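You operate a simulated robot arm through the tools that you are given. There is no shell and no other tool. Be economical: measure what you need, move in short steps, check, and stop when the job is done.

The job below is to be done with a simulated two-armed robot. You get a single attempt, and the scene is never put back.

## Task
Steam the whey till soft cheese rises, skim a cup full and stand it in the low basket.
Fine: the cup on the slatted table; steam lever fully open, shut before you skim; white ladle, laid back; lid left open.

The check looks at the end state, three seconds after you hand in, the way a careful person would. Anything else that was tipped, shoved, dropped, spilled or broken makes it a failure. Lids that push on must go on centred and level and be pressed home; caps that screw on are set level and turned clockwise until they are tight.

## Robot
Two 7-joint arms with fingered hands on one trunk, on a base that drives. Base frame: it is fixed to the floor where the robot stands at the start and does not move with it; the origin is under the middle of the robot, x ahead of it, y to its left, z up; the surface under the hand at the start is at about z = 0.912. Lengths are in m, angles in rad, forces in N, time in s.
The left shoulder is at the start at [0.04, 0.146, 1.28], the right one opposite. With the tool pointing down near the work surface each hand reaches from about 0.3 to 0.72 m from the robot's upright axis, wherever it stands, measured 20 degrees to its own side. Places, roughly: cup [1, 1.25, 0.25]; low basket [-1.5, -1.6, 0.6]; outlet valve [0.3, 0, 0.7]; steam lever [0.3, -0.1, 0.9]; vat [0.6, -0.1, 0.6]; vat lid [0.5, 0, 0.9]; vat switch [0.4, 0.2, 0.9]. Payload 4 kg a hand.
The TCP of each hand is the grasp point between the finger pads, 0.026 m short of the fingertips. In the tool frame z runs along the fingers and y along their closing line. Largest opening 0.148 m; the body of the gripper starts 0.073 m behind the TCP. The gripper is a hand of 3 fingers: y runs from the thumb to the fingers, the wrist lies at [0, 0, -0.224] in the tool frame, and closing takes about 1.5 s.
Orientation is told as [roll, pitch, yaw] about the base's x, y, z axes, in that order, counted from this pose: with the fingers straight down and closing along the base's y, the tool's x points along the base's -x, its y along +y and its z along -z.

## Interface
- The arms move only by the tool servo_tool. It takes "left_series", "right_series" or both (then of equal length, played together; a hand with none holds still); each is a list of rows, each an object of numbers (a shift or turn left out is 0, a gripper value left out holds the last): "dx", "dy", "dz": the shift along the tool's x, y, z in m; "wx", "wy", "wz": the turn, a rotation vector about the tool's x, y, z in degrees; "grip": the gripper command, from -1 (fully open) to 1 (shut), values between in proportion. In form: [{"dx": .., "dy": .., "dz": .., "wx": .., "wy": .., "wz": .., "grip": ..}, ...]. A call has 1 to 10 rows; each row is the pose to reach, as a shift and turn from the pose commanded when the call began, along the tool's axes at that moment. Each row takes 0.2 s and may step no farther than 0.05 m and 0.15 rad from the row before; otherwise, or with a gripper value out of range, the whole call is refused. A pose out of reach is approached as far as the arm can. The call stops where the force on the tool passes 40 N (or 10 N more than at its start, if that is more) or the arm is blocked; 0.2 s more then pass. The fingers move at their own pace (about 0.108 m/s each) and stop on an object; they squeeze with about 26 N. The grip force told is the motor's: it shows also when the fingers shut on nothing. Time passes only in rows, and 0.2 s behind the last, so rows that repeat a pose let the fingers close. It gives the time, the measured TCP pose, the force on the tool (base axes), the opening and the grip force at its end, in the units of the frame above (readings bear some noise), with the torque about the TCP (base axes, N m) and any sound that the robot's microphone picked up.
- Cameras (640 x 400 px; columns grow to the right, rows downward): "scene" is now at [0.1184, -0.0037, 1.507]; the picture's right is [0.03, -1.00, 0.00], its down [-0.60, -0.02, -0.80] and it looks along [0.80, 0.02, -0.60] (base axes); focal length 214 px, centre (320, 200). "left" rides on the left gripper at [-0.068, -0.039, -0.09] in its tool frame; the picture's right is [0.50, -0.87, 0.00], its down [0.66, 0.38, -0.65] and it looks along [0.57, 0.33, 0.76] (tool axes); focal length 222 px, centre (320, 200). "right" rides on the right gripper at [0.068, -0.039, -0.09] in its tool frame; the picture's right is [0.50, 0.87, 0.00], its down [-0.66, 0.38, -0.65] and it looks along [-0.57, 0.33, 0.76] (tool axes); focal length 222 px, centre (320, 200). There is no depth. A picture from a camera that has moved, and an enlarged one, comes with that camera's place and axes in the base frame and with its lens. The place of the scene camera against the robot may be out by one fixed shift of up to 0.025 m in any direction.
- get_image(camera): a new picture of that camera. No time passes.
- slide_trunk(by): slides the trunk up (or, below 0, down) by that many m; the arms and the scene camera ride with it, the base frame stays. It gives what a move gives, with no picture.
- base_move(legs): drives the robot by 1 to 6 legs, each [ahead, left, turn to the left] in m, m and rad, along the robot's own axes; the way and the turn of a leg run together, so that a leg with both is an arc; at most 1.5 m and 3.142 rad a leg. The arms and the cameras ride along, it lands a little off, and it stops where it bumps. It gives what a move gives.
- hand_shape(shape, hand): the hand has 3 fingers and takes this shape, open, in about a second: jaw (thumb against the fingers, like two jaws); tri (thumb and two fingers); tip (a fingertip pinch); poke (one finger out to press); point (the index stretched); flat (the hand flat); cup (the hand cupped); fist (a fist). The gripper value then closes the fingers along that shape, each until it touches; the sizes above hold for jaw. It gives what a move gives, with no picture.
- turn_head(pan, tilt): turns the head with the scene camera to pan (to the left, within 1.501 rad either way) and tilt (down, from -0.506 to 1.204), counted from straight ahead of the robot. It gives what a move gives.
- inspect(camera, box): a new picture of the part [left, top, right, bottom] of that camera's present view, enlarged. No time passes.
- sign_off(): hands the job in; it is judged then, once.

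Go step by step. Nothing tells you exact positions but the pictures and the camera data: compare them with the known pose of the tool, close in by small moves and look again before you grip or let go. The budget is 120 turns and 88 pictures, counting those below and the enlarged ones. Unless the task says otherwise, let go and move clear before handing in, and close with one line.

The tools are called after "Call:" by a JSON object that holds its "op" and its "data". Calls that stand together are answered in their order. servo_tool: Moves the arms, as the interface text tells. Its arguments: {"type":"object","properties":{"left_series":{"type":"array"},"right_series":{"type":"array"}},"required":[]} The other tools are called the same way: slide_trunk (by) slides the trunk up or down; hand_shape (shape, hand) gives the hand a shape; base_move (legs) drives the base; turn_head (pan, tilt) turns the head that bears the scene camera; get_image (camera) takes a picture; inspect (camera, box) takes an enlarged picture of a part of a camera's view; sign_off () hands the job in.

At the start:

```text
clock: 0.0
left_position: [0.3865, 0.233, 1.337]
left_ee_rot: [-0.004, 0.001, 0.001]
left_contact_force: [0.2, 0.4, 1.0]
left_wrist_torque: [0.01, 0.0, 0.02]
left_width: 0.1479
left_grasp_force: 0.1
left_shape: jaw
right_position: [0.4393, -0.1082, 1.3707]
right_ee_rot: [0.001, -0.001, -0.001]
right_contact_force: [-0.3, -0.5, 0.2]
right_wrist_torque: [0.0, 0.02, -0.03]
right_width: 0.1482
right_grasp_force: 0.1
right_shape: jaw
trunk travel left (down, up): [-0.45, 0.056]
robot x, y, heading: [-0.0009, -0.0003, 0.003]
head pan, tilt: [0.03, 0.649]
```

scene: 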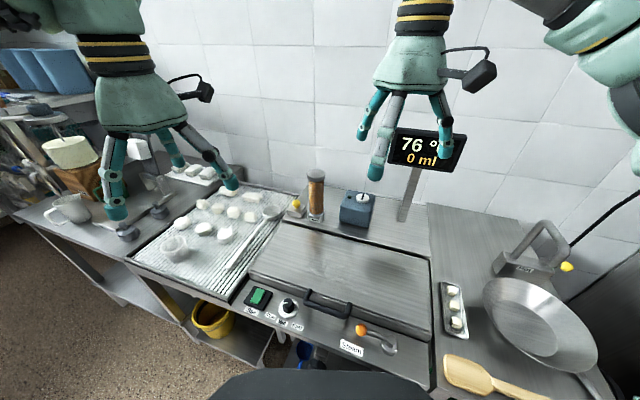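
right: 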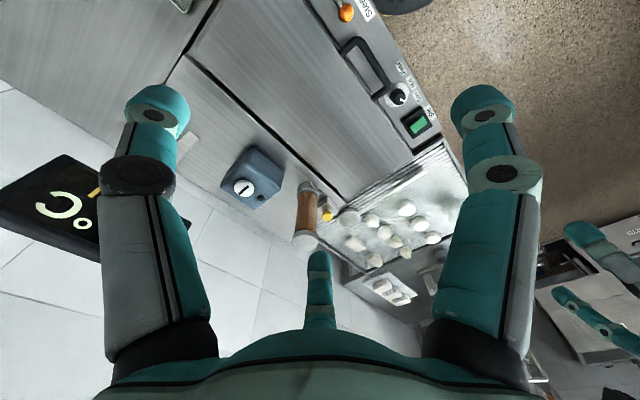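
left: 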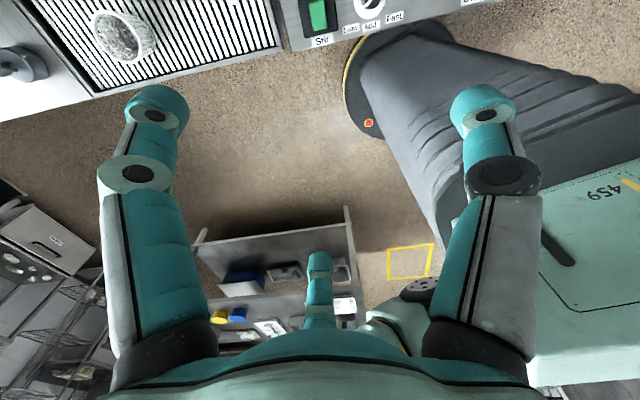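

The vat with a closed lid is in front of me, with the stir switch, knob and steam lever on its front panel. The slatted table with a cup and a ladle is to the left, so I look closer at both.

Call:
{"op": "inspect", "data": {"camera": "scene", "box": [120, 170, 310, 290]}}

Call:
{"op": "inspect", "data": {"camera": "scene", "box": [230, 180, 450, 380]}}

```text
3.33 times, centred on (215, 230) of scene
camera zoom: at [0.1184, -0.0037, 1.507], right [0.03, -1.0, 0.0], down [-0.6, -0.02, -0.8], along [0.8, 0.02, -0.6], focal length 715 px, centre (670, 100)
```

zoom: 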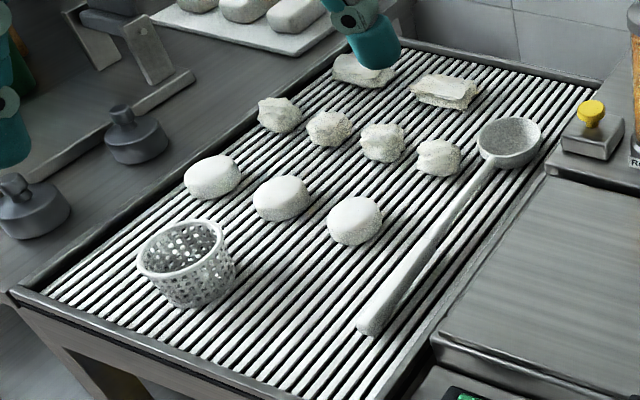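

```text
2.00 times, centred on (340, 280) of scene
camera zoom: at [0.1184, -0.0037, 1.507], right [0.03, -1.0, 0.0], down [-0.6, -0.02, -0.8], along [0.8, 0.02, -0.6], focal length 429 px, centre (280, 40)
```

zoom: 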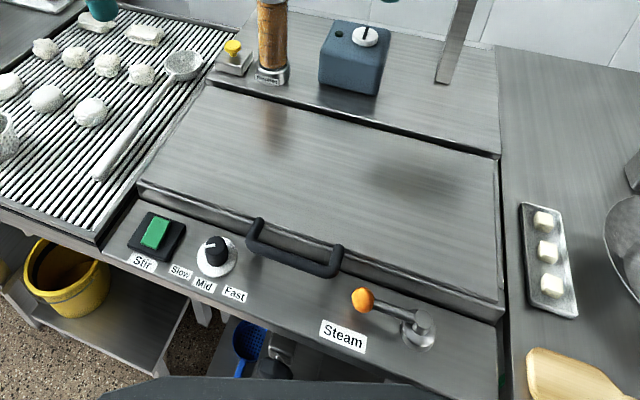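

The perforated cup and a white ladle lie on the slatted table. The listed place for the cup differs from where this one stands, so I look around to the left and behind to see the options.

Call:
{"op": "turn_head", "data": {"pan": 0.9, "tilt": 0.6}}

Call:
{"op": "get_image", "data": {"camera": "scene"}}

Call:
{"op": "turn_head", "data": {"pan": -1.5, "tilt": 0.4}}

Call:
{"op": "get_image", "data": {"camera": "scene"}}

```text
clock: 1.2
left_position: [0.3852, 0.2335, 1.3368]
left_ee_rot: [0.0, -0.001, 0.003]
left_contact_force: [0.0, -1.1, -0.2]
left_wrist_torque: [0.03, 0.0, 0.0]
left_width: 0.1481
left_grasp_force: 0.0
left_shape: jaw
right_position: [0.4392, -0.1071, 1.3706]
right_ee_rot: [0.002, 0.001, 0.002]
right_contact_force: [0.0, 1.0, 0.3]
right_wrist_torque: [0.03, 0.03, 0.01]
right_width: 0.148
right_grasp_force: 0.0
right_shape: jaw
trunk travel left (down, up): [-0.45, 0.056]
robot x, y, heading: [-0.0013, 0.0008, 0.0]
head pan, tilt: [0.901, 0.6]
```

```text
82 pictures are left
camera scene: at [0.0866, 0.0629, 1.5113], right [0.78, -0.62, 0.0], down [-0.35, -0.44, -0.82], along [0.51, 0.65, -0.57], focal length 214 px, centre (320, 200)
```

scene: 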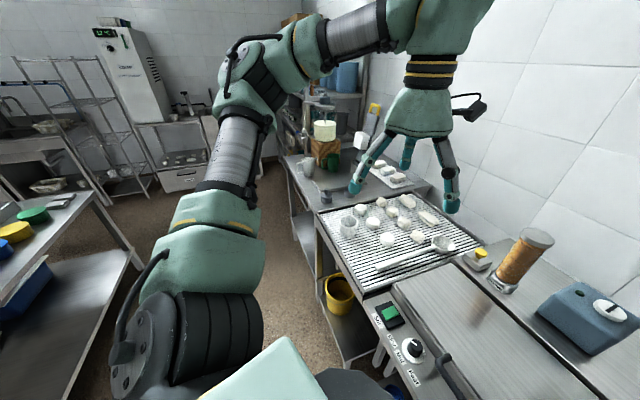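

```text
clock: 3.4
left_position: [0.3872, 0.2329, 1.3369]
left_ee_rot: [0.0, 0.0, 0.0]
left_contact_force: [-1.5, -0.2, -0.2]
left_wrist_torque: [0.0, 0.02, 0.0]
left_width: 0.1481
left_grasp_force: 0.1
left_shape: jaw
right_position: [0.4387, -0.1076, 1.3716]
right_ee_rot: [0.0, 0.001, 0.001]
right_contact_force: [0.3, 0.2, 0.0]
right_wrist_torque: [-0.02, 0.0, -0.01]
right_width: 0.1478
right_grasp_force: 0.0
right_shape: jaw
trunk travel left (down, up): [-0.45, 0.056]
robot x, y, heading: [-0.0013, -0.0032, 0.003]
head pan, tilt: [-1.499, 0.4]
```

```text
81 pictures are left
camera scene: at [0.0383, -0.0987, 1.5295], right [-1.0, -0.07, 0.0], down [-0.03, 0.39, -0.92], along [0.07, -0.92, -0.39], focal length 214 px, centre (320, 200)
```

scene: 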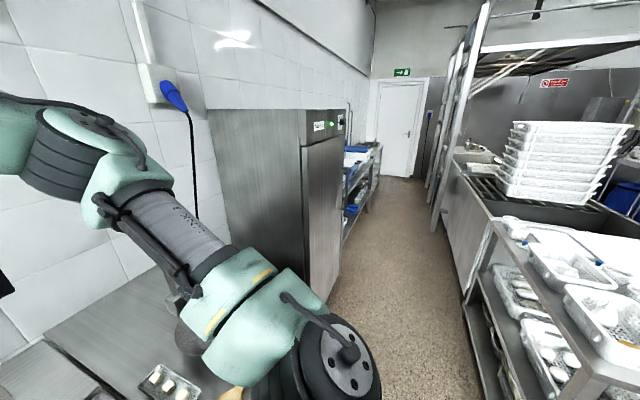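

To the right I see shelves with baskets behind me. I check whether something stands at the cup's listed place low on the left, and look at the slatted table again.

Call:
{"op": "turn_head", "data": {"pan": 0.8, "tilt": 0.7}}

Call:
{"op": "inspect", "data": {"camera": "scene", "box": [250, 100, 410, 200]}}

Call:
{"op": "inspect", "data": {"camera": "scene", "box": [290, 160, 450, 260]}}

```text
clock: 5.5
left_position: [0.387, 0.2338, 1.3356]
left_ee_rot: [-0.001, 0.001, 0.001]
left_contact_force: [0.0, 0.9, 0.3]
left_wrist_torque: [-0.04, 0.02, 0.02]
left_width: 0.1478
left_grasp_force: 0.0
left_shape: jaw
right_position: [0.4391, -0.1073, 1.3711]
right_ee_rot: [-0.001, 0.001, 0.001]
right_contact_force: [0.1, -0.9, 0.3]
right_wrist_torque: [-0.02, 0.04, -0.03]
right_width: 0.1477
right_grasp_force: 0.1
right_shape: jaw
trunk travel left (down, up): [-0.45, 0.056]
robot x, y, heading: [-0.0018, 0.001, -0.002]
head pan, tilt: [0.799, 0.7]
```

```text
4.00 times, centred on (330, 150) of scene
camera zoom: at [0.0909, 0.0545, 1.5026], right [0.72, -0.7, 0.0], down [-0.45, -0.46, -0.76], along [0.53, 0.55, -0.64], focal length 858 px, centre (280, 400)
```

zoom: 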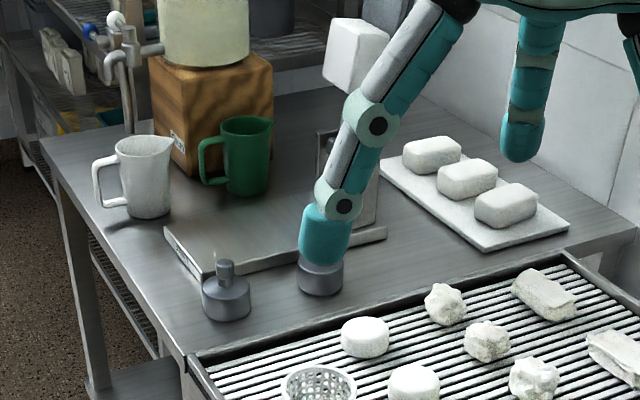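

```text
4.00 times, centred on (370, 210) of scene
camera zoom: at [0.0909, 0.0545, 1.5026], right [0.72, -0.7, 0.0], down [-0.45, -0.46, -0.76], along [0.53, 0.55, -0.64], focal length 858 px, centre (120, 160)
```

zoom: 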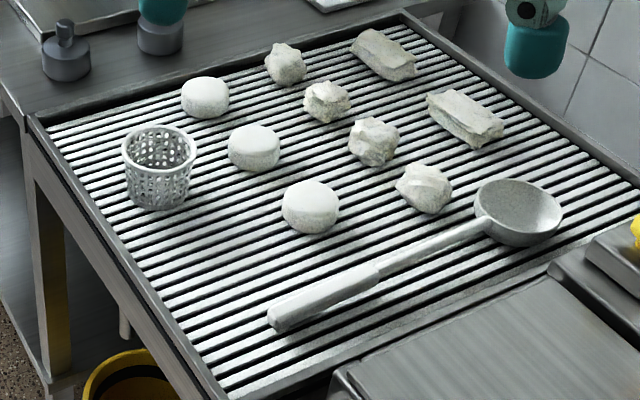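

The slatted table holds the empty perforated cup (about x 0.57, y 0.49) and the white ladle, and the counter is turned about −16° against my frame. First I swing the right hand towards the lid handle (near 0.41, −0.02, 0.95) with its fingers closing across the bar.

Call:
{"op": "servo_tool", "data": {"right_series": [{"dx": 0.012, "dy": 0.013, "dz": 0.015, "wz": -8.2}, {"dx": 0.024, "dy": 0.026, "dz": 0.03, "wz": -16.4}, {"dx": 0.036, "dy": 0.039, "dz": 0.045, "wz": -24.6}, {"dx": 0.048, "dy": 0.052, "dz": 0.06, "wz": -32.8}, {"dx": 0.06, "dy": 0.065, "dz": 0.075, "wz": -41}, {"dx": 0.072, "dy": 0.078, "dz": 0.09, "wz": -49.2}, {"dx": 0.084, "dy": 0.091, "dz": 0.105, "wz": -57.4}, {"dx": 0.096, "dy": 0.104, "dz": 0.12, "wz": -65.6}, {"dx": 0.108, "dy": 0.117, "dz": 0.135, "wz": -74, "grip": 0}, {"dx": 0.108, "dy": 0.117, "dz": 0.135, "wz": -74}]}}

Call:
{"op": "turn_head", "data": {"pan": -0.05, "tilt": 0.95}}

Call:
{"op": "get_image", "data": {"camera": "right"}}

Call:
{"op": "get_image", "data": {"camera": "scene"}}

```text
clock: 7.7
left_position: [0.3868, 0.2336, 1.336]
left_ee_rot: [0.0, 0.0, 0.002]
left_contact_force: [-0.1, 0.1, -0.2]
left_wrist_torque: [0.01, 0.03, 0.02]
left_width: 0.1477
left_grasp_force: 0.1
left_shape: jaw
right_position: [0.3299, 0.0104, 1.2356]
right_ee_rot: [0.001, -0.004, 1.293]
right_contact_force: [-0.3, -0.3, -0.1]
right_wrist_torque: [-0.01, 0.0, 0.0]
right_width: 0.0746
right_grasp_force: 0.1
right_shape: jaw
trunk travel left (down, up): [-0.45, 0.056]
robot x, y, heading: [0.0016, -0.0017, -0.003]
head pan, tilt: [0.799, 0.7]
```

```text
clock: 8.9
left_position: [0.3866, 0.2327, 1.3379]
left_ee_rot: [-0.003, 0.0, 0.001]
left_contact_force: [-0.8, 0.9, -0.2]
left_wrist_torque: [0.02, 0.0, -0.02]
left_width: 0.1478
left_grasp_force: 0.2
left_shape: jaw
right_position: [0.3294, 0.01, 1.236]
right_ee_rot: [0.001, 0.001, 1.291]
right_contact_force: [-0.4, -0.1, -0.7]
right_wrist_torque: [-0.01, 0.03, 0.01]
right_width: 0.0744
right_grasp_force: 0.0
right_shape: jaw
trunk travel left (down, up): [-0.45, 0.056]
robot x, y, heading: [0.0013, 0.0002, -0.0]
head pan, tilt: [-0.051, 0.949]
```

```text
78 pictures are left
camera right: at [0.3499, -0.0656, 1.3252], right [-0.97, -0.24, 0.0], down [-0.18, 0.73, 0.65], along [-0.16, 0.64, -0.76], focal length 222 px, centre (320, 200)
```

right: 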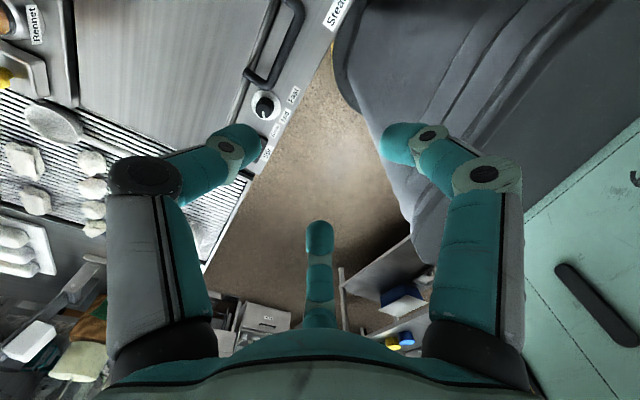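

```text
77 pictures are left
camera scene: at [0.1042, -0.0099, 1.4829], right [-0.05, -1.0, 0.0], down [-0.81, 0.04, -0.58], along [0.58, -0.03, -0.81], focal length 214 px, centre (320, 200)
```

scene: 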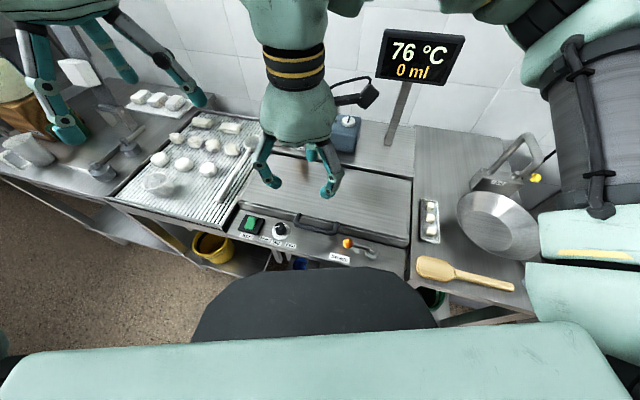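

The hand is turned and now stands above and in front of the handle. I lower it and tilt it 45° forward so its camera looks straight at the handle bar.

Call:
{"op": "servo_tool", "data": {"right_series": [{"dz": 0.025, "wx": 7.5}, {"dz": 0.05, "wx": 15}, {"dz": 0.075, "wx": 22.5}, {"dz": 0.1, "wx": 30}, {"dz": 0.125, "wx": 37.5}, {"dz": 0.14, "wx": 45}]}}

Call:
{"op": "get_image", "data": {"camera": "right"}}

Call:
{"op": "inspect", "data": {"camera": "scene", "box": [230, 160, 430, 285]}}

```text
clock: 10.3
left_position: [0.3864, 0.2345, 1.3358]
left_ee_rot: [-0.003, 0.001, 0.002]
left_contact_force: [0.6, -0.1, 0.2]
left_wrist_torque: [0.02, -0.02, 0.01]
left_width: 0.1482
left_grasp_force: 0.0
left_shape: jaw
right_position: [0.3301, 0.0105, 1.0956]
right_ee_rot: [-0.788, -0.002, 1.289]
right_contact_force: [-0.3, -0.4, -0.3]
right_wrist_torque: [-0.02, 0.0, 0.01]
right_width: 0.0746
right_grasp_force: 0.0
right_shape: jaw
trunk travel left (down, up): [-0.45, 0.056]
robot x, y, heading: [0.0008, -0.0013, -0.001]
head pan, tilt: [-0.051, 0.949]
```

```text
76 pictures are left
camera right: at [0.2767, -0.044, 1.1861], right [-0.73, -0.31, -0.61], down [-0.52, 0.83, 0.19], along [0.45, 0.46, -0.76], focal length 222 px, centre (320, 200)
```

right: 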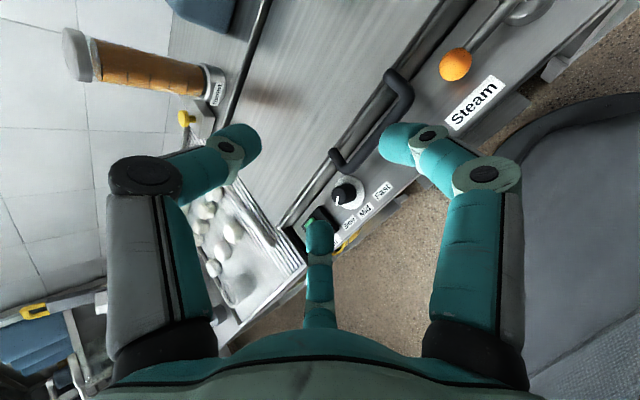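

```text
3.20 times, centred on (330, 222) of scene
camera zoom: at [0.1035, -0.0084, 1.4829], right [-0.05, -1.0, 0.0], down [-0.81, 0.04, -0.58], along [0.58, -0.03, -0.81], focal length 686 px, centre (288, 128)
```

zoom: 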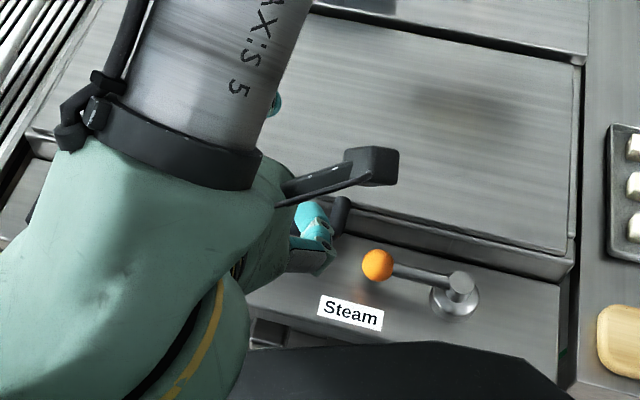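

The handle bar is clear in the wrist camera, centred near (0.38, −0.01, 0.95). I line up with it, narrow the fingers, come halfway and look again.

Call:
{"op": "servo_tool", "data": {"right_series": [{"dy": 0.03, "dz": 0.0, "grip": 0.25}, {"dy": 0.06, "dz": 0.02}, {"dy": 0.065, "dz": 0.05}, {"dy": 0.065, "dz": 0.07}]}}

Call:
{"op": "get_image", "data": {"camera": "right"}}

```text
clock: 11.3
left_position: [0.3873, 0.2327, 1.3363]
left_ee_rot: [-0.001, 0.0, 0.003]
left_contact_force: [-0.4, 0.0, -0.6]
left_wrist_torque: [-0.01, -0.03, 0.01]
left_width: 0.1479
left_grasp_force: 0.0
left_shape: jaw
right_position: [0.3354, 0.0093, 1.0005]
right_ee_rot: [-0.786, -0.002, 1.292]
right_contact_force: [-0.1, -1.1, 0.1]
right_wrist_torque: [-0.01, 0.01, -0.02]
right_width: 0.0555
right_grasp_force: 0.2
right_shape: jaw
trunk travel left (down, up): [-0.45, 0.056]
robot x, y, heading: [0.0006, 0.0008, 0.002]
head pan, tilt: [-0.051, 0.949]
```

```text
74 pictures are left
camera right: at [0.2816, -0.0457, 1.0909], right [-0.73, -0.31, -0.61], down [-0.52, 0.83, 0.2], along [0.45, 0.46, -0.77], focal length 222 px, centre (320, 200)
```

right: 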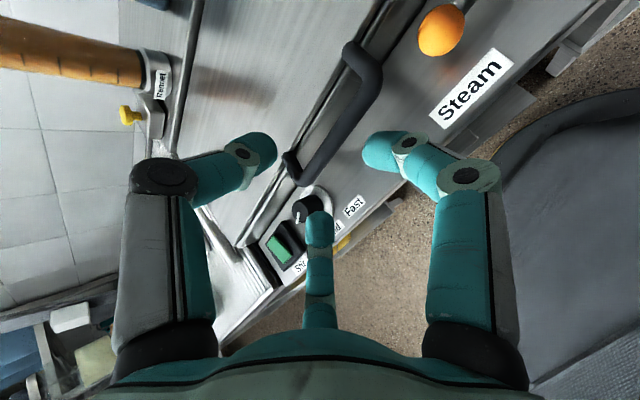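

The bar sits between the thumb and the two fingers, a little low (about z 0.93). I go closer and check once more before gripping.

Call:
{"op": "servo_tool", "data": {"right_series": [{"dy": 0.008, "dz": 0.02, "grip": 0.25}, {"dy": 0.011, "dz": 0.04}, {"dy": 0.011, "dz": 0.058}]}}

Call:
{"op": "get_image", "data": {"camera": "right"}}

```text
clock: 12.1
left_position: [0.3866, 0.2331, 1.3369]
left_ee_rot: [-0.002, -0.001, 0.001]
left_contact_force: [-0.6, 0.0, 0.0]
left_wrist_torque: [0.01, -0.04, 0.01]
left_width: 0.1479
left_grasp_force: 0.0
left_shape: jaw
right_position: [0.3653, 0.0004, 0.951]
right_ee_rot: [-0.786, 0.0, 1.292]
right_contact_force: [-1.1, 0.6, 0.9]
right_wrist_torque: [0.02, -0.02, -0.01]
right_width: 0.0556
right_grasp_force: 0.0
right_shape: jaw
trunk travel left (down, up): [-0.45, 0.056]
robot x, y, heading: [-0.0031, 0.0008, -0.001]
head pan, tilt: [-0.051, 0.949]
```

```text
73 pictures are left
camera right: at [0.3127, -0.0546, 1.0419], right [-0.73, -0.31, -0.61], down [-0.52, 0.83, 0.2], along [0.45, 0.46, -0.77], focal length 222 px, centre (320, 200)
```

right: 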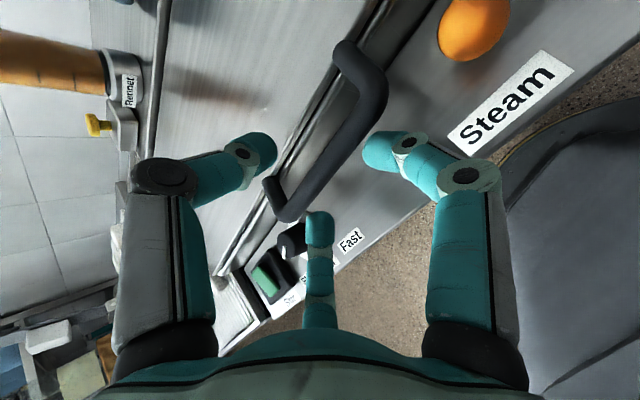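

The bar lies about 3 cm ahead along the fingers. I go in the last bit and close on it.

Call:
{"op": "servo_tool", "data": {"right_series": [{"dy": -0.002, "dz": 0.015}, {"dy": -0.003, "dz": 0.028}, {"dy": -0.003, "dz": 0.028, "grip": 1}, {"dy": -0.003, "dz": 0.028}, {"dy": -0.003, "dz": 0.028}, {"dy": -0.003, "dz": 0.028}]}}

Call:
{"op": "get_image", "data": {"camera": "right"}}

```text
clock: 13.5
left_position: [0.3881, 0.2341, 1.336]
left_ee_rot: [0.0, 0.002, 0.001]
left_contact_force: [0.3, 0.1, 0.0]
left_wrist_torque: [0.0, 0.02, 0.01]
left_width: 0.148
left_grasp_force: 0.0
left_shape: jaw
right_position: [0.39, -0.0067, 0.9338]
right_ee_rot: [-0.787, -0.004, 1.288]
right_contact_force: [9.2, -3.1, -4.2]
right_wrist_torque: [0.01, -0.16, -0.02]
right_width: 0.009
right_grasp_force: 25.7
right_shape: jaw
trunk travel left (down, up): [-0.45, 0.056]
robot x, y, heading: [0.0022, -0.0002, -0.0]
head pan, tilt: [-0.051, 0.949]
```

```text
72 pictures are left
camera right: at [0.3364, -0.062, 1.0247], right [-0.73, -0.31, -0.61], down [-0.52, 0.83, 0.19], along [0.45, 0.46, -0.77], focal length 222 px, centre (320, 200)
```

right: 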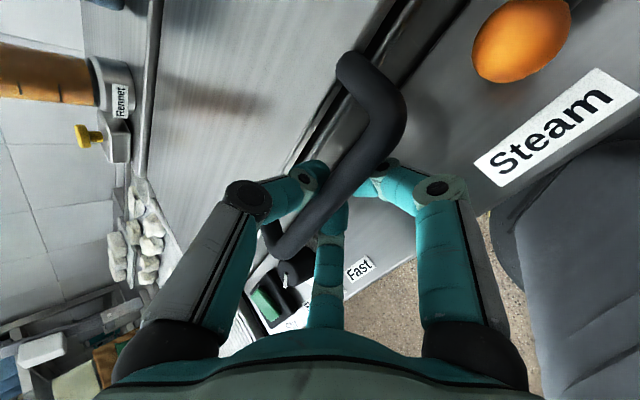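

The fingers have closed on the bar. I lift along the hinge arc (radius about 0.28 m) by the first 16° and check the force.

Call:
{"op": "servo_tool", "data": {"right_series": [{"dy": -0.0195, "dz": -0.0178, "wx": -5.3}, {"dy": -0.0407, "dz": -0.0337, "wx": -10.7}, {"dy": -0.0631, "dz": -0.0476, "wx": -16}]}}

Call:
{"op": "get_image", "data": {"camera": "scene"}}

```text
clock: 14.3
left_position: [0.3922, 0.2319, 1.3337]
left_ee_rot: [0.0, 0.006, 0.002]
left_contact_force: [0.4, -0.5, 0.8]
left_wrist_torque: [0.0, 0.02, 0.03]
left_width: 0.1478
left_grasp_force: 0.1
left_shape: jaw
right_position: [0.4042, -0.0123, 1.0101]
right_ee_rot: [-0.499, -0.001, 1.292]
right_contact_force: [23.2, -6.4, -13.5]
right_wrist_torque: [-0.05, -0.38, 0.0]
right_width: 0.0078
right_grasp_force: 26.7
right_shape: jaw
trunk travel left (down, up): [-0.45, 0.056]
robot x, y, heading: [0.0011, 0.0011, -0.001]
head pan, tilt: [-0.051, 0.949]
```

```text
71 pictures are left
camera scene: at [0.1111, -0.0123, 1.4823], right [-0.05, -1.0, 0.0], down [-0.81, 0.04, -0.58], along [0.58, -0.03, -0.82], focal length 214 px, centre (320, 200)
```

scene: 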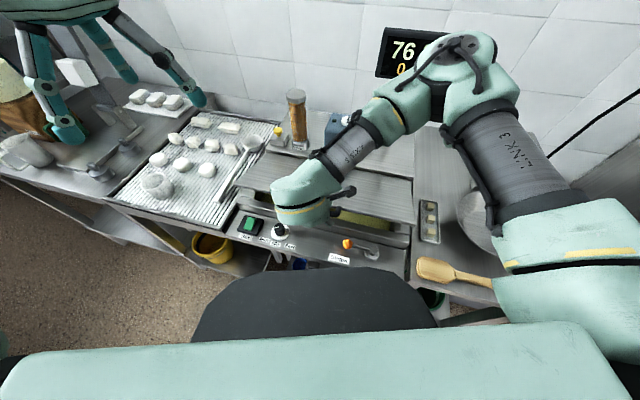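

The lid is opening and whey shows beneath. The pull towards the hinge says the arc is a bit tighter than I took it to be, so I continue with a smaller radius.

Call:
{"op": "servo_tool", "data": {"right_series": [{"dy": -0.027, "dz": -0.0142, "wx": -6}, {"dy": -0.051, "dz": -0.0286, "wx": -12}, {"dy": -0.076, "dz": -0.0412, "wx": -18}, {"dy": -0.1015, "dz": -0.0514, "wx": -24}]}}

Call:
{"op": "get_image", "data": {"camera": "scene"}}

```text
clock: 15.3
left_position: [0.3879, 0.2303, 1.3363]
left_ee_rot: [0.002, 0.003, 0.002]
left_contact_force: [0.2, -0.2, 0.0]
left_wrist_torque: [0.01, 0.02, 0.03]
left_width: 0.1479
left_grasp_force: 0.1
left_shape: jaw
right_position: [0.4622, -0.0296, 1.1047]
right_ee_rot: [-0.082, -0.005, 1.29]
right_contact_force: [2.9, -10.3, -12.3]
right_wrist_torque: [-0.08, -0.17, -0.04]
right_width: 0.0075
right_grasp_force: 26.1
right_shape: jaw
trunk travel left (down, up): [-0.45, 0.056]
robot x, y, heading: [-0.0008, -0.0005, 0.001]
head pan, tilt: [-0.051, 0.949]
```

```text
70 pictures are left
camera scene: at [0.1068, -0.0134, 1.4826], right [-0.05, -1.0, 0.0], down [-0.81, 0.04, -0.58], along [0.58, -0.03, -0.81], focal length 214 px, centre (320, 200)
```

scene: 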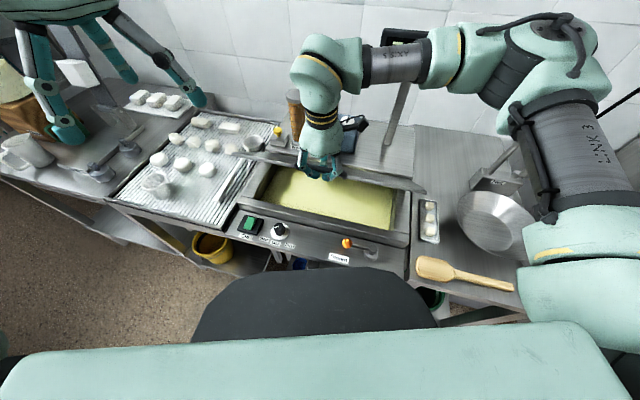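

The lid is about 45° open, and the fit puts the hinge radius at 0.257 m. I continue along the arc with the hand nearly vertical so the bar turns in the grip.

Call:
{"op": "servo_tool", "data": {"right_series": [{"dy": -0.0145, "dz": -0.011, "wx": -2}, {"dy": -0.0289, "dz": -0.0212, "wx": -4}, {"dy": -0.0445, "dz": -0.0302, "wx": -6}, {"dy": -0.0605, "dz": -0.0382, "wx": -8}, {"dy": -0.077, "dz": -0.045, "wx": -10}, {"dy": -0.0941, "dz": -0.0507, "wx": -11}]}}

Call:
{"op": "get_image", "data": {"camera": "right"}}

```text
clock: 16.7
left_position: [0.3864, 0.2304, 1.3356]
left_ee_rot: [-0.001, 0.0, 0.002]
left_contact_force: [-0.6, -0.4, -0.1]
left_wrist_torque: [-0.01, 0.01, 0.02]
left_width: 0.1477
left_grasp_force: 0.0
left_shape: jaw
right_position: [0.5438, -0.0549, 1.165]
right_ee_rot: [0.103, -0.003, 1.291]
right_contact_force: [-7.0, -13.8, -8.7]
right_wrist_torque: [-0.12, 0.04, -0.02]
right_width: 0.008
right_grasp_force: 26.3
right_shape: jaw
trunk travel left (down, up): [-0.45, 0.056]
robot x, y, heading: [0.0042, -0.0013, -0.001]
head pan, tilt: [-0.051, 0.949]
```

```text
69 pictures are left
camera right: at [0.5724, -0.1331, 1.2492], right [-0.97, -0.24, 0.09], down [-0.12, 0.71, 0.69], along [-0.23, 0.66, -0.72], focal length 222 px, centre (320, 200)
```

right: 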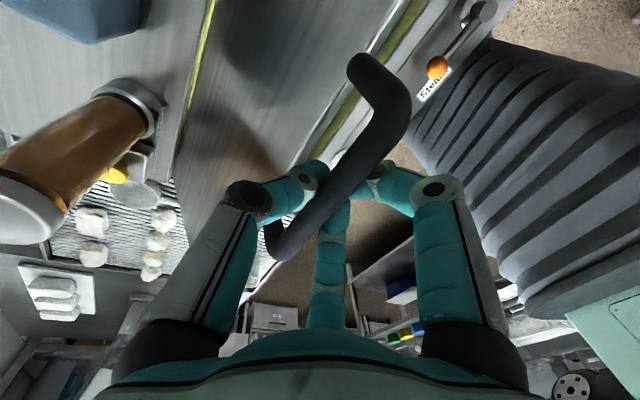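

The lid stands at about 68° and the arc fits. There is a slight sideways pull, so I add a small correction and take it past vertical, feeling for a stop.

Call:
{"op": "servo_tool", "data": {"right_series": [{"dx": 0.004, "dy": -0.0155, "dz": -0.007}, {"dx": 0.007, "dy": -0.0311, "dz": -0.0136}, {"dx": 0.009, "dy": -0.048, "dz": -0.019}, {"dx": 0.011, "dy": -0.0658, "dz": -0.0235}, {"dx": 0.012, "dy": -0.0835, "dz": -0.0265}, {"dx": 0.013, "dy": -0.1016, "dz": -0.0284}, {"dx": 0.014, "dy": -0.12, "dz": -0.029}, {"dx": 0.015, "dy": -0.1377, "dz": -0.0284}]}}

Call:
{"op": "get_image", "data": {"camera": "scene"}}

```text
clock: 18.5
left_position: [0.386, 0.2354, 1.3353]
left_ee_rot: [-0.004, 0.0, 0.001]
left_contact_force: [0.2, 0.2, 0.4]
left_wrist_torque: [-0.01, -0.01, -0.05]
left_width: 0.1481
left_grasp_force: 0.0
left_shape: jaw
right_position: [0.6409, -0.0903, 1.1832]
right_ee_rot: [0.105, -0.001, 1.292]
right_contact_force: [-0.9, 4.9, -3.7]
right_wrist_torque: [-0.03, -0.03, -0.07]
right_width: 0.0068
right_grasp_force: 26.5
right_shape: jaw
right hand out of reach, approached as far as the arm can: row 7, 8
trunk travel left (down, up): [-0.45, 0.056]
robot x, y, heading: [0.0014, -0.0002, 0.001]
head pan, tilt: [-0.051, 0.949]
```

```text
68 pictures are left
camera scene: at [0.1045, -0.0086, 1.4828], right [-0.05, -1.0, 0.0], down [-0.81, 0.04, -0.58], along [0.58, -0.03, -0.81], focal length 214 px, centre (320, 200)
```

scene: 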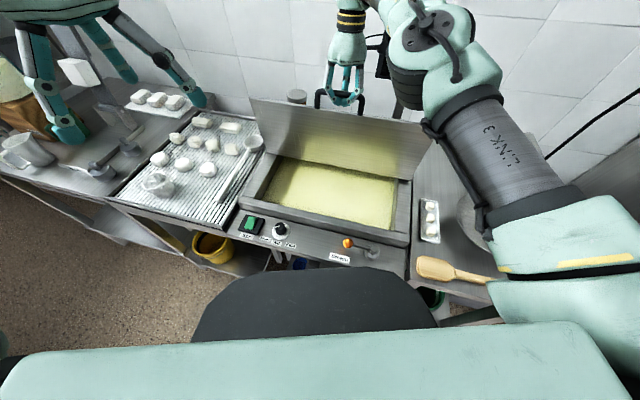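

The lid is just past vertical but the arm ran out of reach. I tilt the hand forward to gain reach and push the lid further over.

Call:
{"op": "servo_tool", "data": {"right_series": [{"wx": 5}, {"wx": 10}, {"wx": 15}, {"wx": 20}, {"wx": 25, "dy": -0.01}, {"wx": 25, "dy": -0.025}, {"wx": 25, "dy": -0.035}]}}

Call:
{"op": "get_image", "data": {"camera": "scene"}}

```text
clock: 20.1
left_position: [0.3863, 0.2339, 1.3355]
left_ee_rot: [-0.003, -0.001, 0.002]
left_contact_force: [0.2, -0.3, 0.4]
left_wrist_torque: [0.04, -0.02, 0.02]
left_width: 0.148
left_grasp_force: 0.2
left_shape: jaw
right_position: [0.674, -0.1, 1.1791]
right_ee_rot: [-0.332, -0.001, 1.292]
right_contact_force: [-2.5, 1.0, -1.8]
right_wrist_torque: [-0.01, -0.02, -0.04]
right_width: 0.0069
right_grasp_force: 25.8
right_shape: jaw
trunk travel left (down, up): [-0.45, 0.056]
robot x, y, heading: [0.0001, -0.0011, -0.005]
head pan, tilt: [-0.051, 0.949]
```

```text
67 pictures are left
camera scene: at [0.1041, -0.0098, 1.4829], right [-0.05, -1.0, 0.0], down [-0.81, 0.04, -0.58], along [0.58, -0.03, -0.81], focal length 214 px, centre (320, 200)
```

scene: 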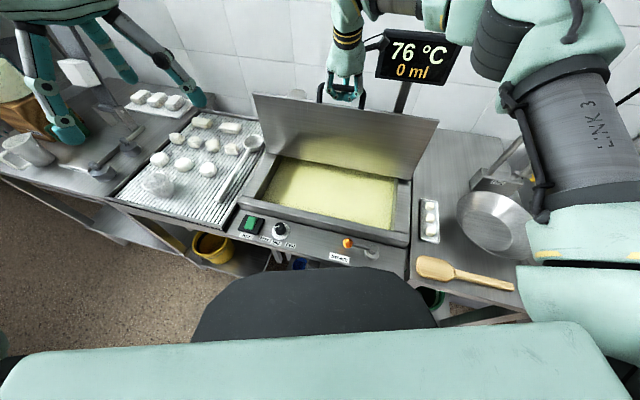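

The lid is at about 99° with little force. I push a bit more to find its stop.

Call:
{"op": "servo_tool", "data": {"right_series": [{"dy": -0.012, "dz": 0.006}, {"dy": -0.024, "dz": 0.013}, {"dy": -0.034, "dz": 0.02}]}}

```text
clock: 20.9
left_position: [0.3814, 0.2352, 1.3378]
left_ee_rot: [-0.004, -0.004, 0.0]
left_contact_force: [-0.2, 0.0, -0.2]
left_wrist_torque: [-0.02, 0.0, 0.03]
left_width: 0.1478
left_grasp_force: 0.0
left_shape: jaw
right_position: [0.7049, -0.1089, 1.1744]
right_ee_rot: [-0.33, 0.001, 1.292]
right_contact_force: [-12.8, 3.8, -4.5]
right_wrist_torque: [-0.04, -0.24, -0.32]
right_width: 0.0075
right_grasp_force: 25.6
right_shape: jaw
trunk travel left (down, up): [-0.45, 0.056]
robot x, y, heading: [-0.0025, -0.0004, -0.001]
head pan, tilt: [-0.051, 0.949]
```

Resistance rises near 106°, so that is the stop. I open the fingers and draw back.

Call:
{"op": "servo_tool", "data": {"right_series": [{"grip": 0.3}, {"grip": 0.3}, {"dz": -0.03}, {"dz": -0.06}, {"dz": -0.09}]}}

Call:
{"op": "get_image", "data": {"camera": "scene"}}

```text
clock: 22.1
left_position: [0.387, 0.2341, 1.3366]
left_ee_rot: [-0.003, -0.001, 0.002]
left_contact_force: [-0.1, 0.4, 0.4]
left_wrist_torque: [0.02, 0.04, 0.0]
left_width: 0.1477
left_grasp_force: 0.0
left_shape: jaw
right_position: [0.6832, -0.1037, 1.2595]
right_ee_rot: [-0.335, 0.0, 1.29]
right_contact_force: [-0.9, 0.0, -0.3]
right_wrist_torque: [-0.02, 0.04, 0.0]
right_width: 0.0516
right_grasp_force: 0.0
right_shape: jaw
trunk travel left (down, up): [-0.45, 0.056]
robot x, y, heading: [0.0017, 0.0012, -0.0]
head pan, tilt: [-0.051, 0.949]
```

```text
66 pictures are left
camera scene: at [0.1039, -0.0097, 1.483], right [-0.05, -1.0, 0.0], down [-0.81, 0.04, -0.58], along [0.58, -0.03, -0.81], focal length 214 px, centre (320, 200)
```

scene: 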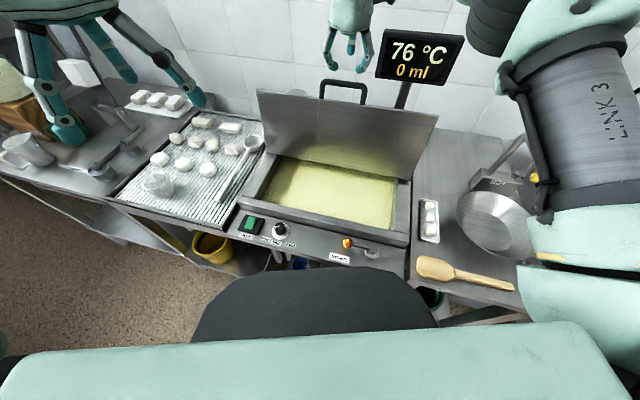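

The lid stays open and the display reads 76 °C. Next I bring the right hand back over the steam lever and look at it closely.

Call:
{"op": "servo_tool", "data": {"right_series": [{"dx": 0.01, "dy": 0.04, "dz": -0.01, "wx": -2}, {"dx": 0.02, "dy": 0.08, "dz": -0.01, "wx": -4}, {"dx": 0.03, "dy": 0.12, "dz": -0.01, "wx": -6}, {"dx": 0.04, "dy": 0.16, "dz": -0.01, "wx": -9}, {"dx": 0.05, "dy": 0.2, "dz": -0.01, "wx": -12}, {"dx": 0.06, "dy": 0.24, "dz": 0, "wx": -14}, {"dx": 0.07, "dy": 0.28, "dz": 0.01, "wx": -16}, {"dx": 0.08, "dy": 0.32, "dz": 0.02, "wx": -18}, {"dx": 0.093, "dy": 0.353, "dz": 0.026, "wx": -19}]}}

Call:
{"op": "get_image", "data": {"camera": "right"}}

Call:
{"op": "inspect", "data": {"camera": "scene", "box": [320, 200, 440, 275]}}

```text
clock: 24.1
left_position: [0.3871, 0.2328, 1.3369]
left_ee_rot: [-0.002, -0.001, 0.003]
left_contact_force: [-1.6, 0.1, 0.0]
left_wrist_torque: [0.0, 0.01, -0.01]
left_width: 0.148
left_grasp_force: 0.0
left_shape: jaw
right_position: [0.3453, -0.1045, 1.116]
right_ee_rot: [0.0, 0.0, 1.289]
right_contact_force: [-0.4, 0.3, -0.2]
right_wrist_torque: [0.0, 0.01, -0.01]
right_width: 0.0517
right_grasp_force: 0.0
right_shape: jaw
trunk travel left (down, up): [-0.45, 0.056]
robot x, y, heading: [-0.0029, -0.0033, -0.004]
head pan, tilt: [-0.051, 0.949]
```

```text
65 pictures are left
camera right: at [0.3637, -0.1797, 1.2041], right [-0.97, -0.24, 0.0], down [-0.18, 0.73, 0.65], along [-0.16, 0.64, -0.76], focal length 222 px, centre (320, 200)
```

right: 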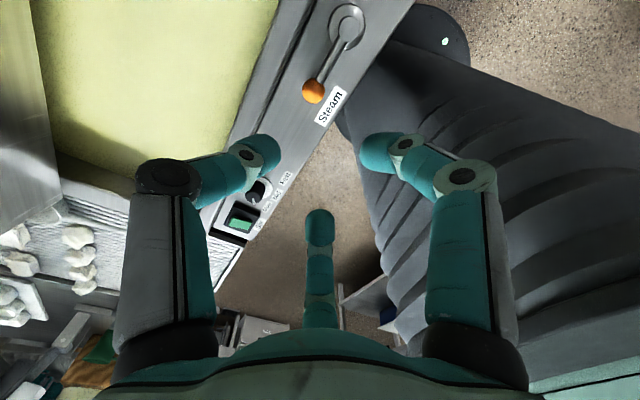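

```text
5.33 times, centred on (380, 238) of scene
camera zoom: at [0.1041, -0.0104, 1.4829], right [-0.05, -1.0, 0.0], down [-0.81, 0.04, -0.58], along [0.58, -0.03, -0.81], focal length 1144 px, centre (0, 0)
```

zoom: 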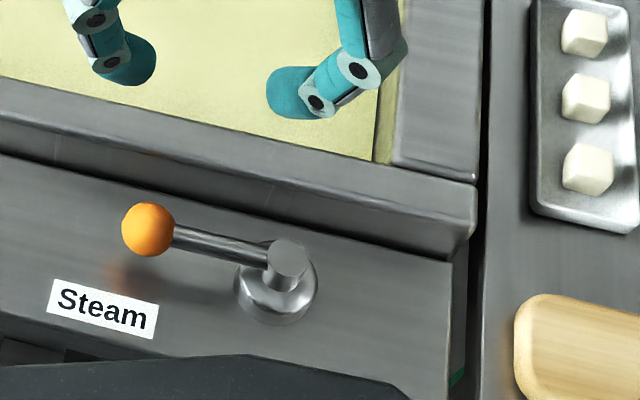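

The lever is a ball on a rod turning about an upright shaft; the ball is near (0.348, −0.10, 0.925) and the shaft near (0.327, −0.167). I give the hand the poke shape so one finger can push the lever.

Call:
{"op": "hand_shape", "data": {"hand": "right", "shape": "poke"}}

Call:
{"op": "get_image", "data": {"camera": "right"}}

Call:
{"op": "inspect", "data": {"camera": "scene", "box": [280, 130, 440, 230]}}

```text
clock: 25.0
left_position: [0.3868, 0.2336, 1.3361]
left_ee_rot: [0.0, 0.0, 0.002]
left_contact_force: [-0.2, -0.3, 0.8]
left_wrist_torque: [-0.01, -0.03, 0.0]
left_width: 0.1479
left_grasp_force: 0.0
left_shape: jaw
right_position: [0.3451, -0.1032, 1.1151]
right_ee_rot: [0.0, -0.001, 1.291]
right_contact_force: [-0.4, 0.0, 0.2]
right_wrist_torque: [0.02, 0.03, 0.0]
right_width: 0.0001
right_grasp_force: 0.1
right_shape: poke
trunk travel left (down, up): [-0.45, 0.056]
robot x, y, heading: [0.0028, -0.0009, -0.002]
head pan, tilt: [-0.051, 0.949]
```

```text
63 pictures are left
camera right: at [0.3644, -0.1792, 1.2044], right [-0.97, -0.24, 0.0], down [-0.18, 0.73, 0.65], along [-0.16, 0.64, -0.76], focal length 222 px, centre (320, 200)
```

right: 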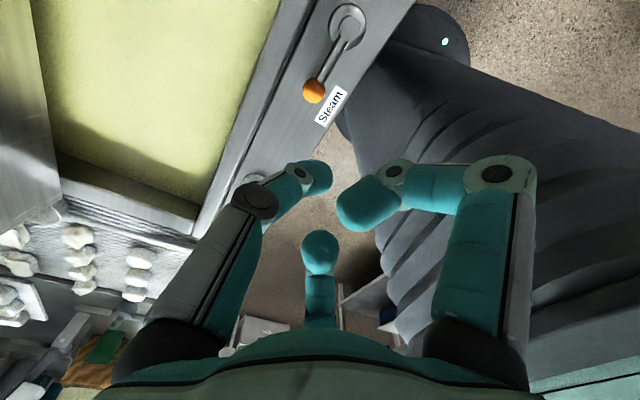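

```text
4.00 times, centred on (360, 180) of scene
camera zoom: at [0.1042, -0.0099, 1.4829], right [-0.05, -1.0, 0.0], down [-0.81, 0.04, -0.58], along [0.58, -0.03, -0.81], focal length 858 px, centre (160, 280)
```

zoom: 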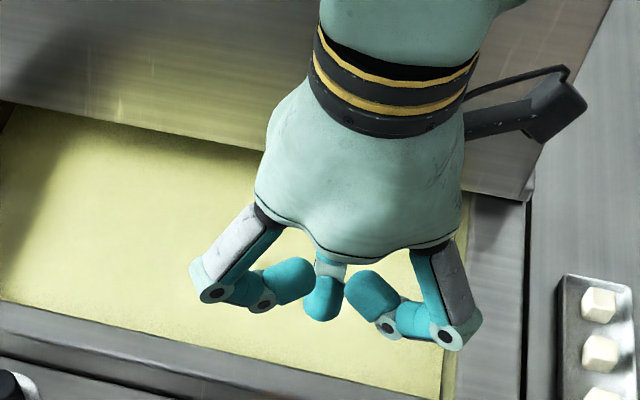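

The poke shape leaves all the fingers half curled. I try the point shape, which should leave one stretched finger as a clean peg.

Call:
{"op": "hand_shape", "data": {"hand": "right", "shape": "point"}}

Call:
{"op": "get_image", "data": {"camera": "right"}}

Call:
{"op": "inspect", "data": {"camera": "scene", "box": [280, 130, 440, 230]}}

```text
clock: 25.9
left_position: [0.3866, 0.2333, 1.3375]
left_ee_rot: [-0.003, -0.002, 0.002]
left_contact_force: [0.1, -0.9, -0.3]
left_wrist_torque: [0.0, 0.03, 0.03]
left_width: 0.148
left_grasp_force: 0.0
left_shape: jaw
right_position: [0.3456, -0.1041, 1.1149]
right_ee_rot: [0.0, 0.0, 1.292]
right_contact_force: [-0.3, -0.1, -1.1]
right_wrist_torque: [0.0, 0.01, 0.01]
right_width: 0.1424
right_grasp_force: 0.1
right_shape: point
trunk travel left (down, up): [-0.45, 0.056]
robot x, y, heading: [0.0027, -0.0007, -0.002]
head pan, tilt: [-0.051, 0.949]
```

```text
61 pictures are left
camera right: at [0.3644, -0.1792, 1.2044], right [-0.97, -0.24, 0.0], down [-0.18, 0.73, 0.65], along [-0.16, 0.64, -0.76], focal length 222 px, centre (320, 200)
```

right: 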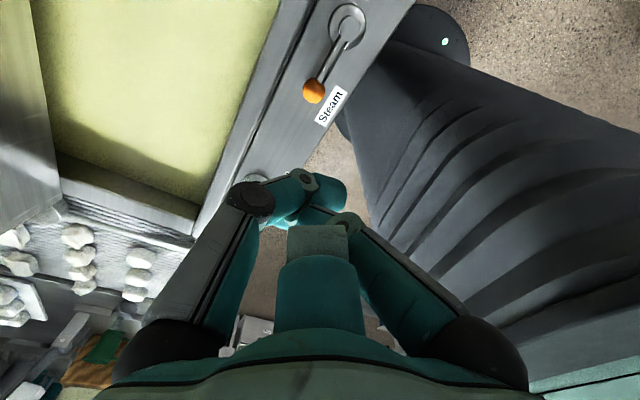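

```text
4.00 times, centred on (360, 180) of scene
camera zoom: at [0.1042, -0.0101, 1.4829], right [-0.05, -1.0, 0.0], down [-0.81, 0.04, -0.58], along [0.58, -0.03, -0.81], focal length 858 px, centre (160, 280)
```

zoom: 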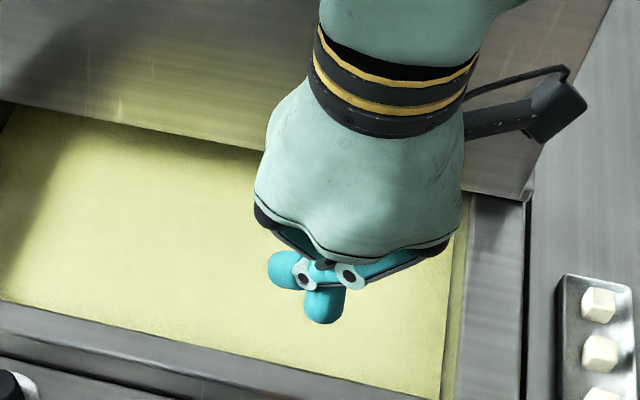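

I go back to the jaw shape, grip the ball itself from above, and then feel which way the lever turns.

Call:
{"op": "hand_shape", "data": {"hand": "right", "shape": "jaw"}}

Call:
{"op": "servo_tool", "data": {"right_series": [{"dx": -0.003, "dy": 0, "dz": 0.04, "grip": 0.25}, {"dx": -0.003, "dz": 0.08, "grip": 0.25}, {"dx": -0.003, "dz": 0.12}]}}

Call:
{"op": "get_image", "data": {"camera": "right"}}

Call:
{"op": "inspect", "data": {"camera": "scene", "box": [320, 190, 440, 265]}}

```text
clock: 26.8
left_position: [0.386, 0.2332, 1.3371]
left_ee_rot: [-0.002, 0.0, 0.0]
left_contact_force: [-0.6, 0.2, 0.3]
left_wrist_torque: [-0.02, -0.01, -0.01]
left_width: 0.1478
left_grasp_force: 0.1
left_shape: jaw
right_position: [0.3451, -0.1045, 1.1149]
right_ee_rot: [0.001, 0.0, 1.292]
right_contact_force: [0.8, -1.2, -0.3]
right_wrist_torque: [0.0, -0.03, -0.02]
right_width: 0.1481
right_grasp_force: 0.1
right_shape: jaw
trunk travel left (down, up): [-0.45, 0.056]
robot x, y, heading: [-0.0021, 0.0004, 0.003]
head pan, tilt: [-0.051, 0.949]
```

```text
clock: 27.6
left_position: [0.3872, 0.2328, 1.3367]
left_ee_rot: [-0.002, 0.001, 0.003]
left_contact_force: [0.1, -0.4, -0.1]
left_wrist_torque: [-0.01, 0.0, 0.0]
left_width: 0.1478
left_grasp_force: 0.1
left_shape: jaw
right_position: [0.3441, -0.1003, 0.997]
right_ee_rot: [0.0, -0.002, 1.291]
right_contact_force: [-0.2, 0.0, 0.1]
right_wrist_torque: [0.0, -0.04, 0.0]
right_width: 0.0559
right_grasp_force: 0.0
right_shape: jaw
trunk travel left (down, up): [-0.45, 0.056]
robot x, y, heading: [0.0012, -0.0003, -0.0]
head pan, tilt: [-0.051, 0.949]
```

```text
59 pictures are left
camera right: at [0.3636, -0.1763, 1.0861], right [-0.97, -0.24, 0.0], down [-0.18, 0.73, 0.65], along [-0.16, 0.64, -0.76], focal length 222 px, centre (320, 200)
```

right: 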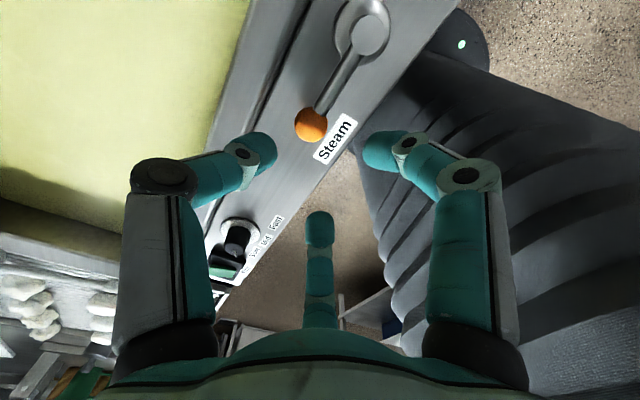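

```text
5.33 times, centred on (380, 228) of scene
camera zoom: at [0.1043, -0.0104, 1.4828], right [-0.05, -1.0, 0.0], down [-0.81, 0.04, -0.58], along [0.58, -0.03, -0.81], focal length 1144 px, centre (0, 53)
```

zoom: 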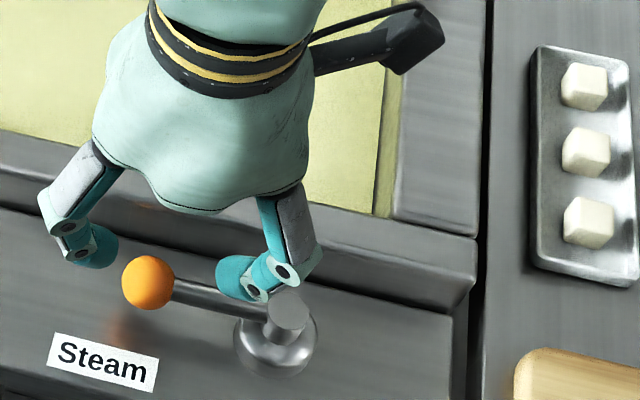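

The ball sits a little lower than I thought, near (0.352, −0.097, 0.89), and lies between thumb and fingers. I lower onto it and close.

Call:
{"op": "servo_tool", "data": {"right_series": [{"dx": -0.005, "dy": -0.007, "dz": 0.03}, {"dx": -0.005, "dy": -0.007, "dz": 0.06}, {"dx": -0.005, "dy": -0.007, "dz": 0.08}, {"dx": -0.005, "dy": -0.007, "dz": 0.095}, {"dx": -0.005, "dy": -0.007, "dz": 0.095, "grip": 1}, {"dx": -0.005, "dy": -0.007, "dz": 0.095}, {"dx": -0.005, "dy": -0.007, "dz": 0.095}]}}

Call:
{"op": "get_image", "data": {"camera": "right"}}

```text
clock: 29.2
left_position: [0.386, 0.2338, 1.3358]
left_ee_rot: [0.0, -0.001, 0.001]
left_contact_force: [0.0, 0.7, -0.2]
left_wrist_torque: [0.02, 0.01, 0.01]
left_width: 0.1475
left_grasp_force: 0.0
left_shape: jaw
right_position: [0.3527, -0.098, 0.902]
right_ee_rot: [0.002, 0.002, 1.292]
right_contact_force: [-8.4, 4.7, -12.9]
right_wrist_torque: [0.09, 0.22, 0.0]
right_width: 0.0215
right_grasp_force: 26.0
right_shape: jaw
trunk travel left (down, up): [-0.45, 0.056]
robot x, y, heading: [0.0042, 0.0005, -0.005]
head pan, tilt: [-0.051, 0.949]
```

```text
57 pictures are left
camera right: at [0.3721, -0.1727, 0.9905], right [-0.97, -0.24, 0.0], down [-0.18, 0.73, 0.65], along [-0.16, 0.63, -0.76], focal length 222 px, centre (320, 200)
```

right: 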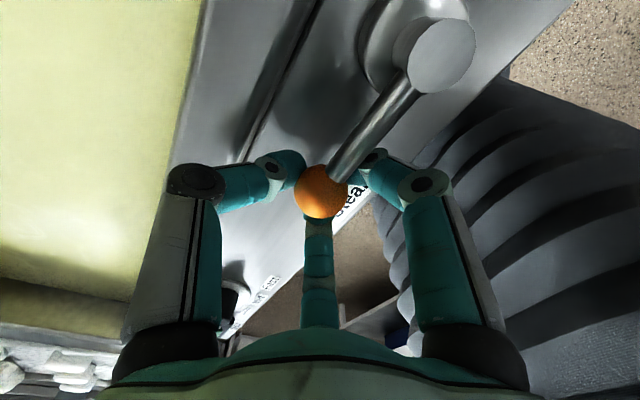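

The ball is held. I turn the lever by a small arc towards the robot to feel whether that is the free direction.

Call:
{"op": "servo_tool", "data": {"right_series": [{"dx": 0.0004, "dy": 0.0078, "wz": -6}, {"dx": 0.0016, "dy": 0.0156, "wz": -12}, {"dx": 0.0016, "dy": 0.0156, "wz": -12}]}}

```text
clock: 30.0
left_position: [0.388, 0.2332, 1.3358]
left_ee_rot: [-0.003, 0.002, 0.003]
left_contact_force: [-0.3, 0.0, 0.3]
left_wrist_torque: [-0.02, -0.02, -0.01]
left_width: 0.1477
left_grasp_force: 0.1
left_shape: jaw
right_position: [0.3385, -0.0946, 0.9014]
right_ee_rot: [0.0, 0.0, 1.504]
right_contact_force: [-0.4, 2.7, -15.7]
right_wrist_torque: [0.07, 0.04, -0.02]
right_width: 0.0207
right_grasp_force: 26.2
right_shape: jaw
trunk travel left (down, up): [-0.45, 0.056]
robot x, y, heading: [0.0009, 0.0009, 0.002]
head pan, tilt: [-0.051, 0.949]
```

It moves freely that way. I carry on along the arc to the full quarter turn.

Call:
{"op": "servo_tool", "data": {"right_series": [{"dx": 0.0007, "dy": 0.0104, "dz": 0.003, "wz": -8}, {"dx": 0.0029, "dy": 0.0207, "dz": 0.003, "wz": -16}, {"dx": 0.0065, "dy": 0.0305, "dz": 0.003, "wz": -24}, {"dx": 0.0114, "dy": 0.0397, "dz": 0.003, "wz": -32}, {"dx": 0.0175, "dy": 0.0482, "dz": 0.003, "wz": -40}, {"dx": 0.0248, "dy": 0.0557, "dz": 0.003, "wz": -48}, {"dx": 0.0331, "dy": 0.0622, "dz": 0.003, "wz": -56}, {"dx": 0.0421, "dy": 0.0674, "dz": 0.003, "wz": -64}, {"dx": 0.0518, "dy": 0.0713, "dz": 0.003, "wz": -72}, {"dx": 0.0594, "dy": 0.0734, "dz": 0.003, "wz": -78}]}}

Call:
{"op": "get_image", "data": {"camera": "scene"}}

```text
clock: 32.2
left_position: [0.3856, 0.2339, 1.3375]
left_ee_rot: [-0.002, -0.001, 0.002]
left_contact_force: [0.1, -0.4, -0.9]
left_wrist_torque: [0.04, 0.02, -0.01]
left_width: 0.1477
left_grasp_force: 0.1
left_shape: jaw
right_position: [0.26, -0.1492, 0.8986]
right_ee_rot: [0.001, -0.003, 2.865]
right_contact_force: [-17.9, 10.1, -17.2]
right_wrist_torque: [0.01, 0.22, 0.26]
right_width: 0.0191
right_grasp_force: 25.8
right_shape: jaw
trunk travel left (down, up): [-0.45, 0.056]
robot x, y, heading: [0.0008, 0.0015, -0.001]
head pan, tilt: [-0.051, 0.949]
```

```text
56 pictures are left
camera scene: at [0.1019, -0.0094, 1.4829], right [-0.05, -1.0, 0.0], down [-0.81, 0.04, -0.58], along [0.58, -0.03, -0.81], focal length 214 px, centre (320, 200)
```

scene: 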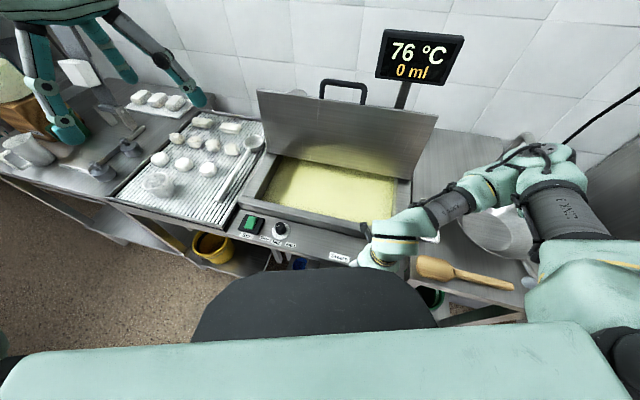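

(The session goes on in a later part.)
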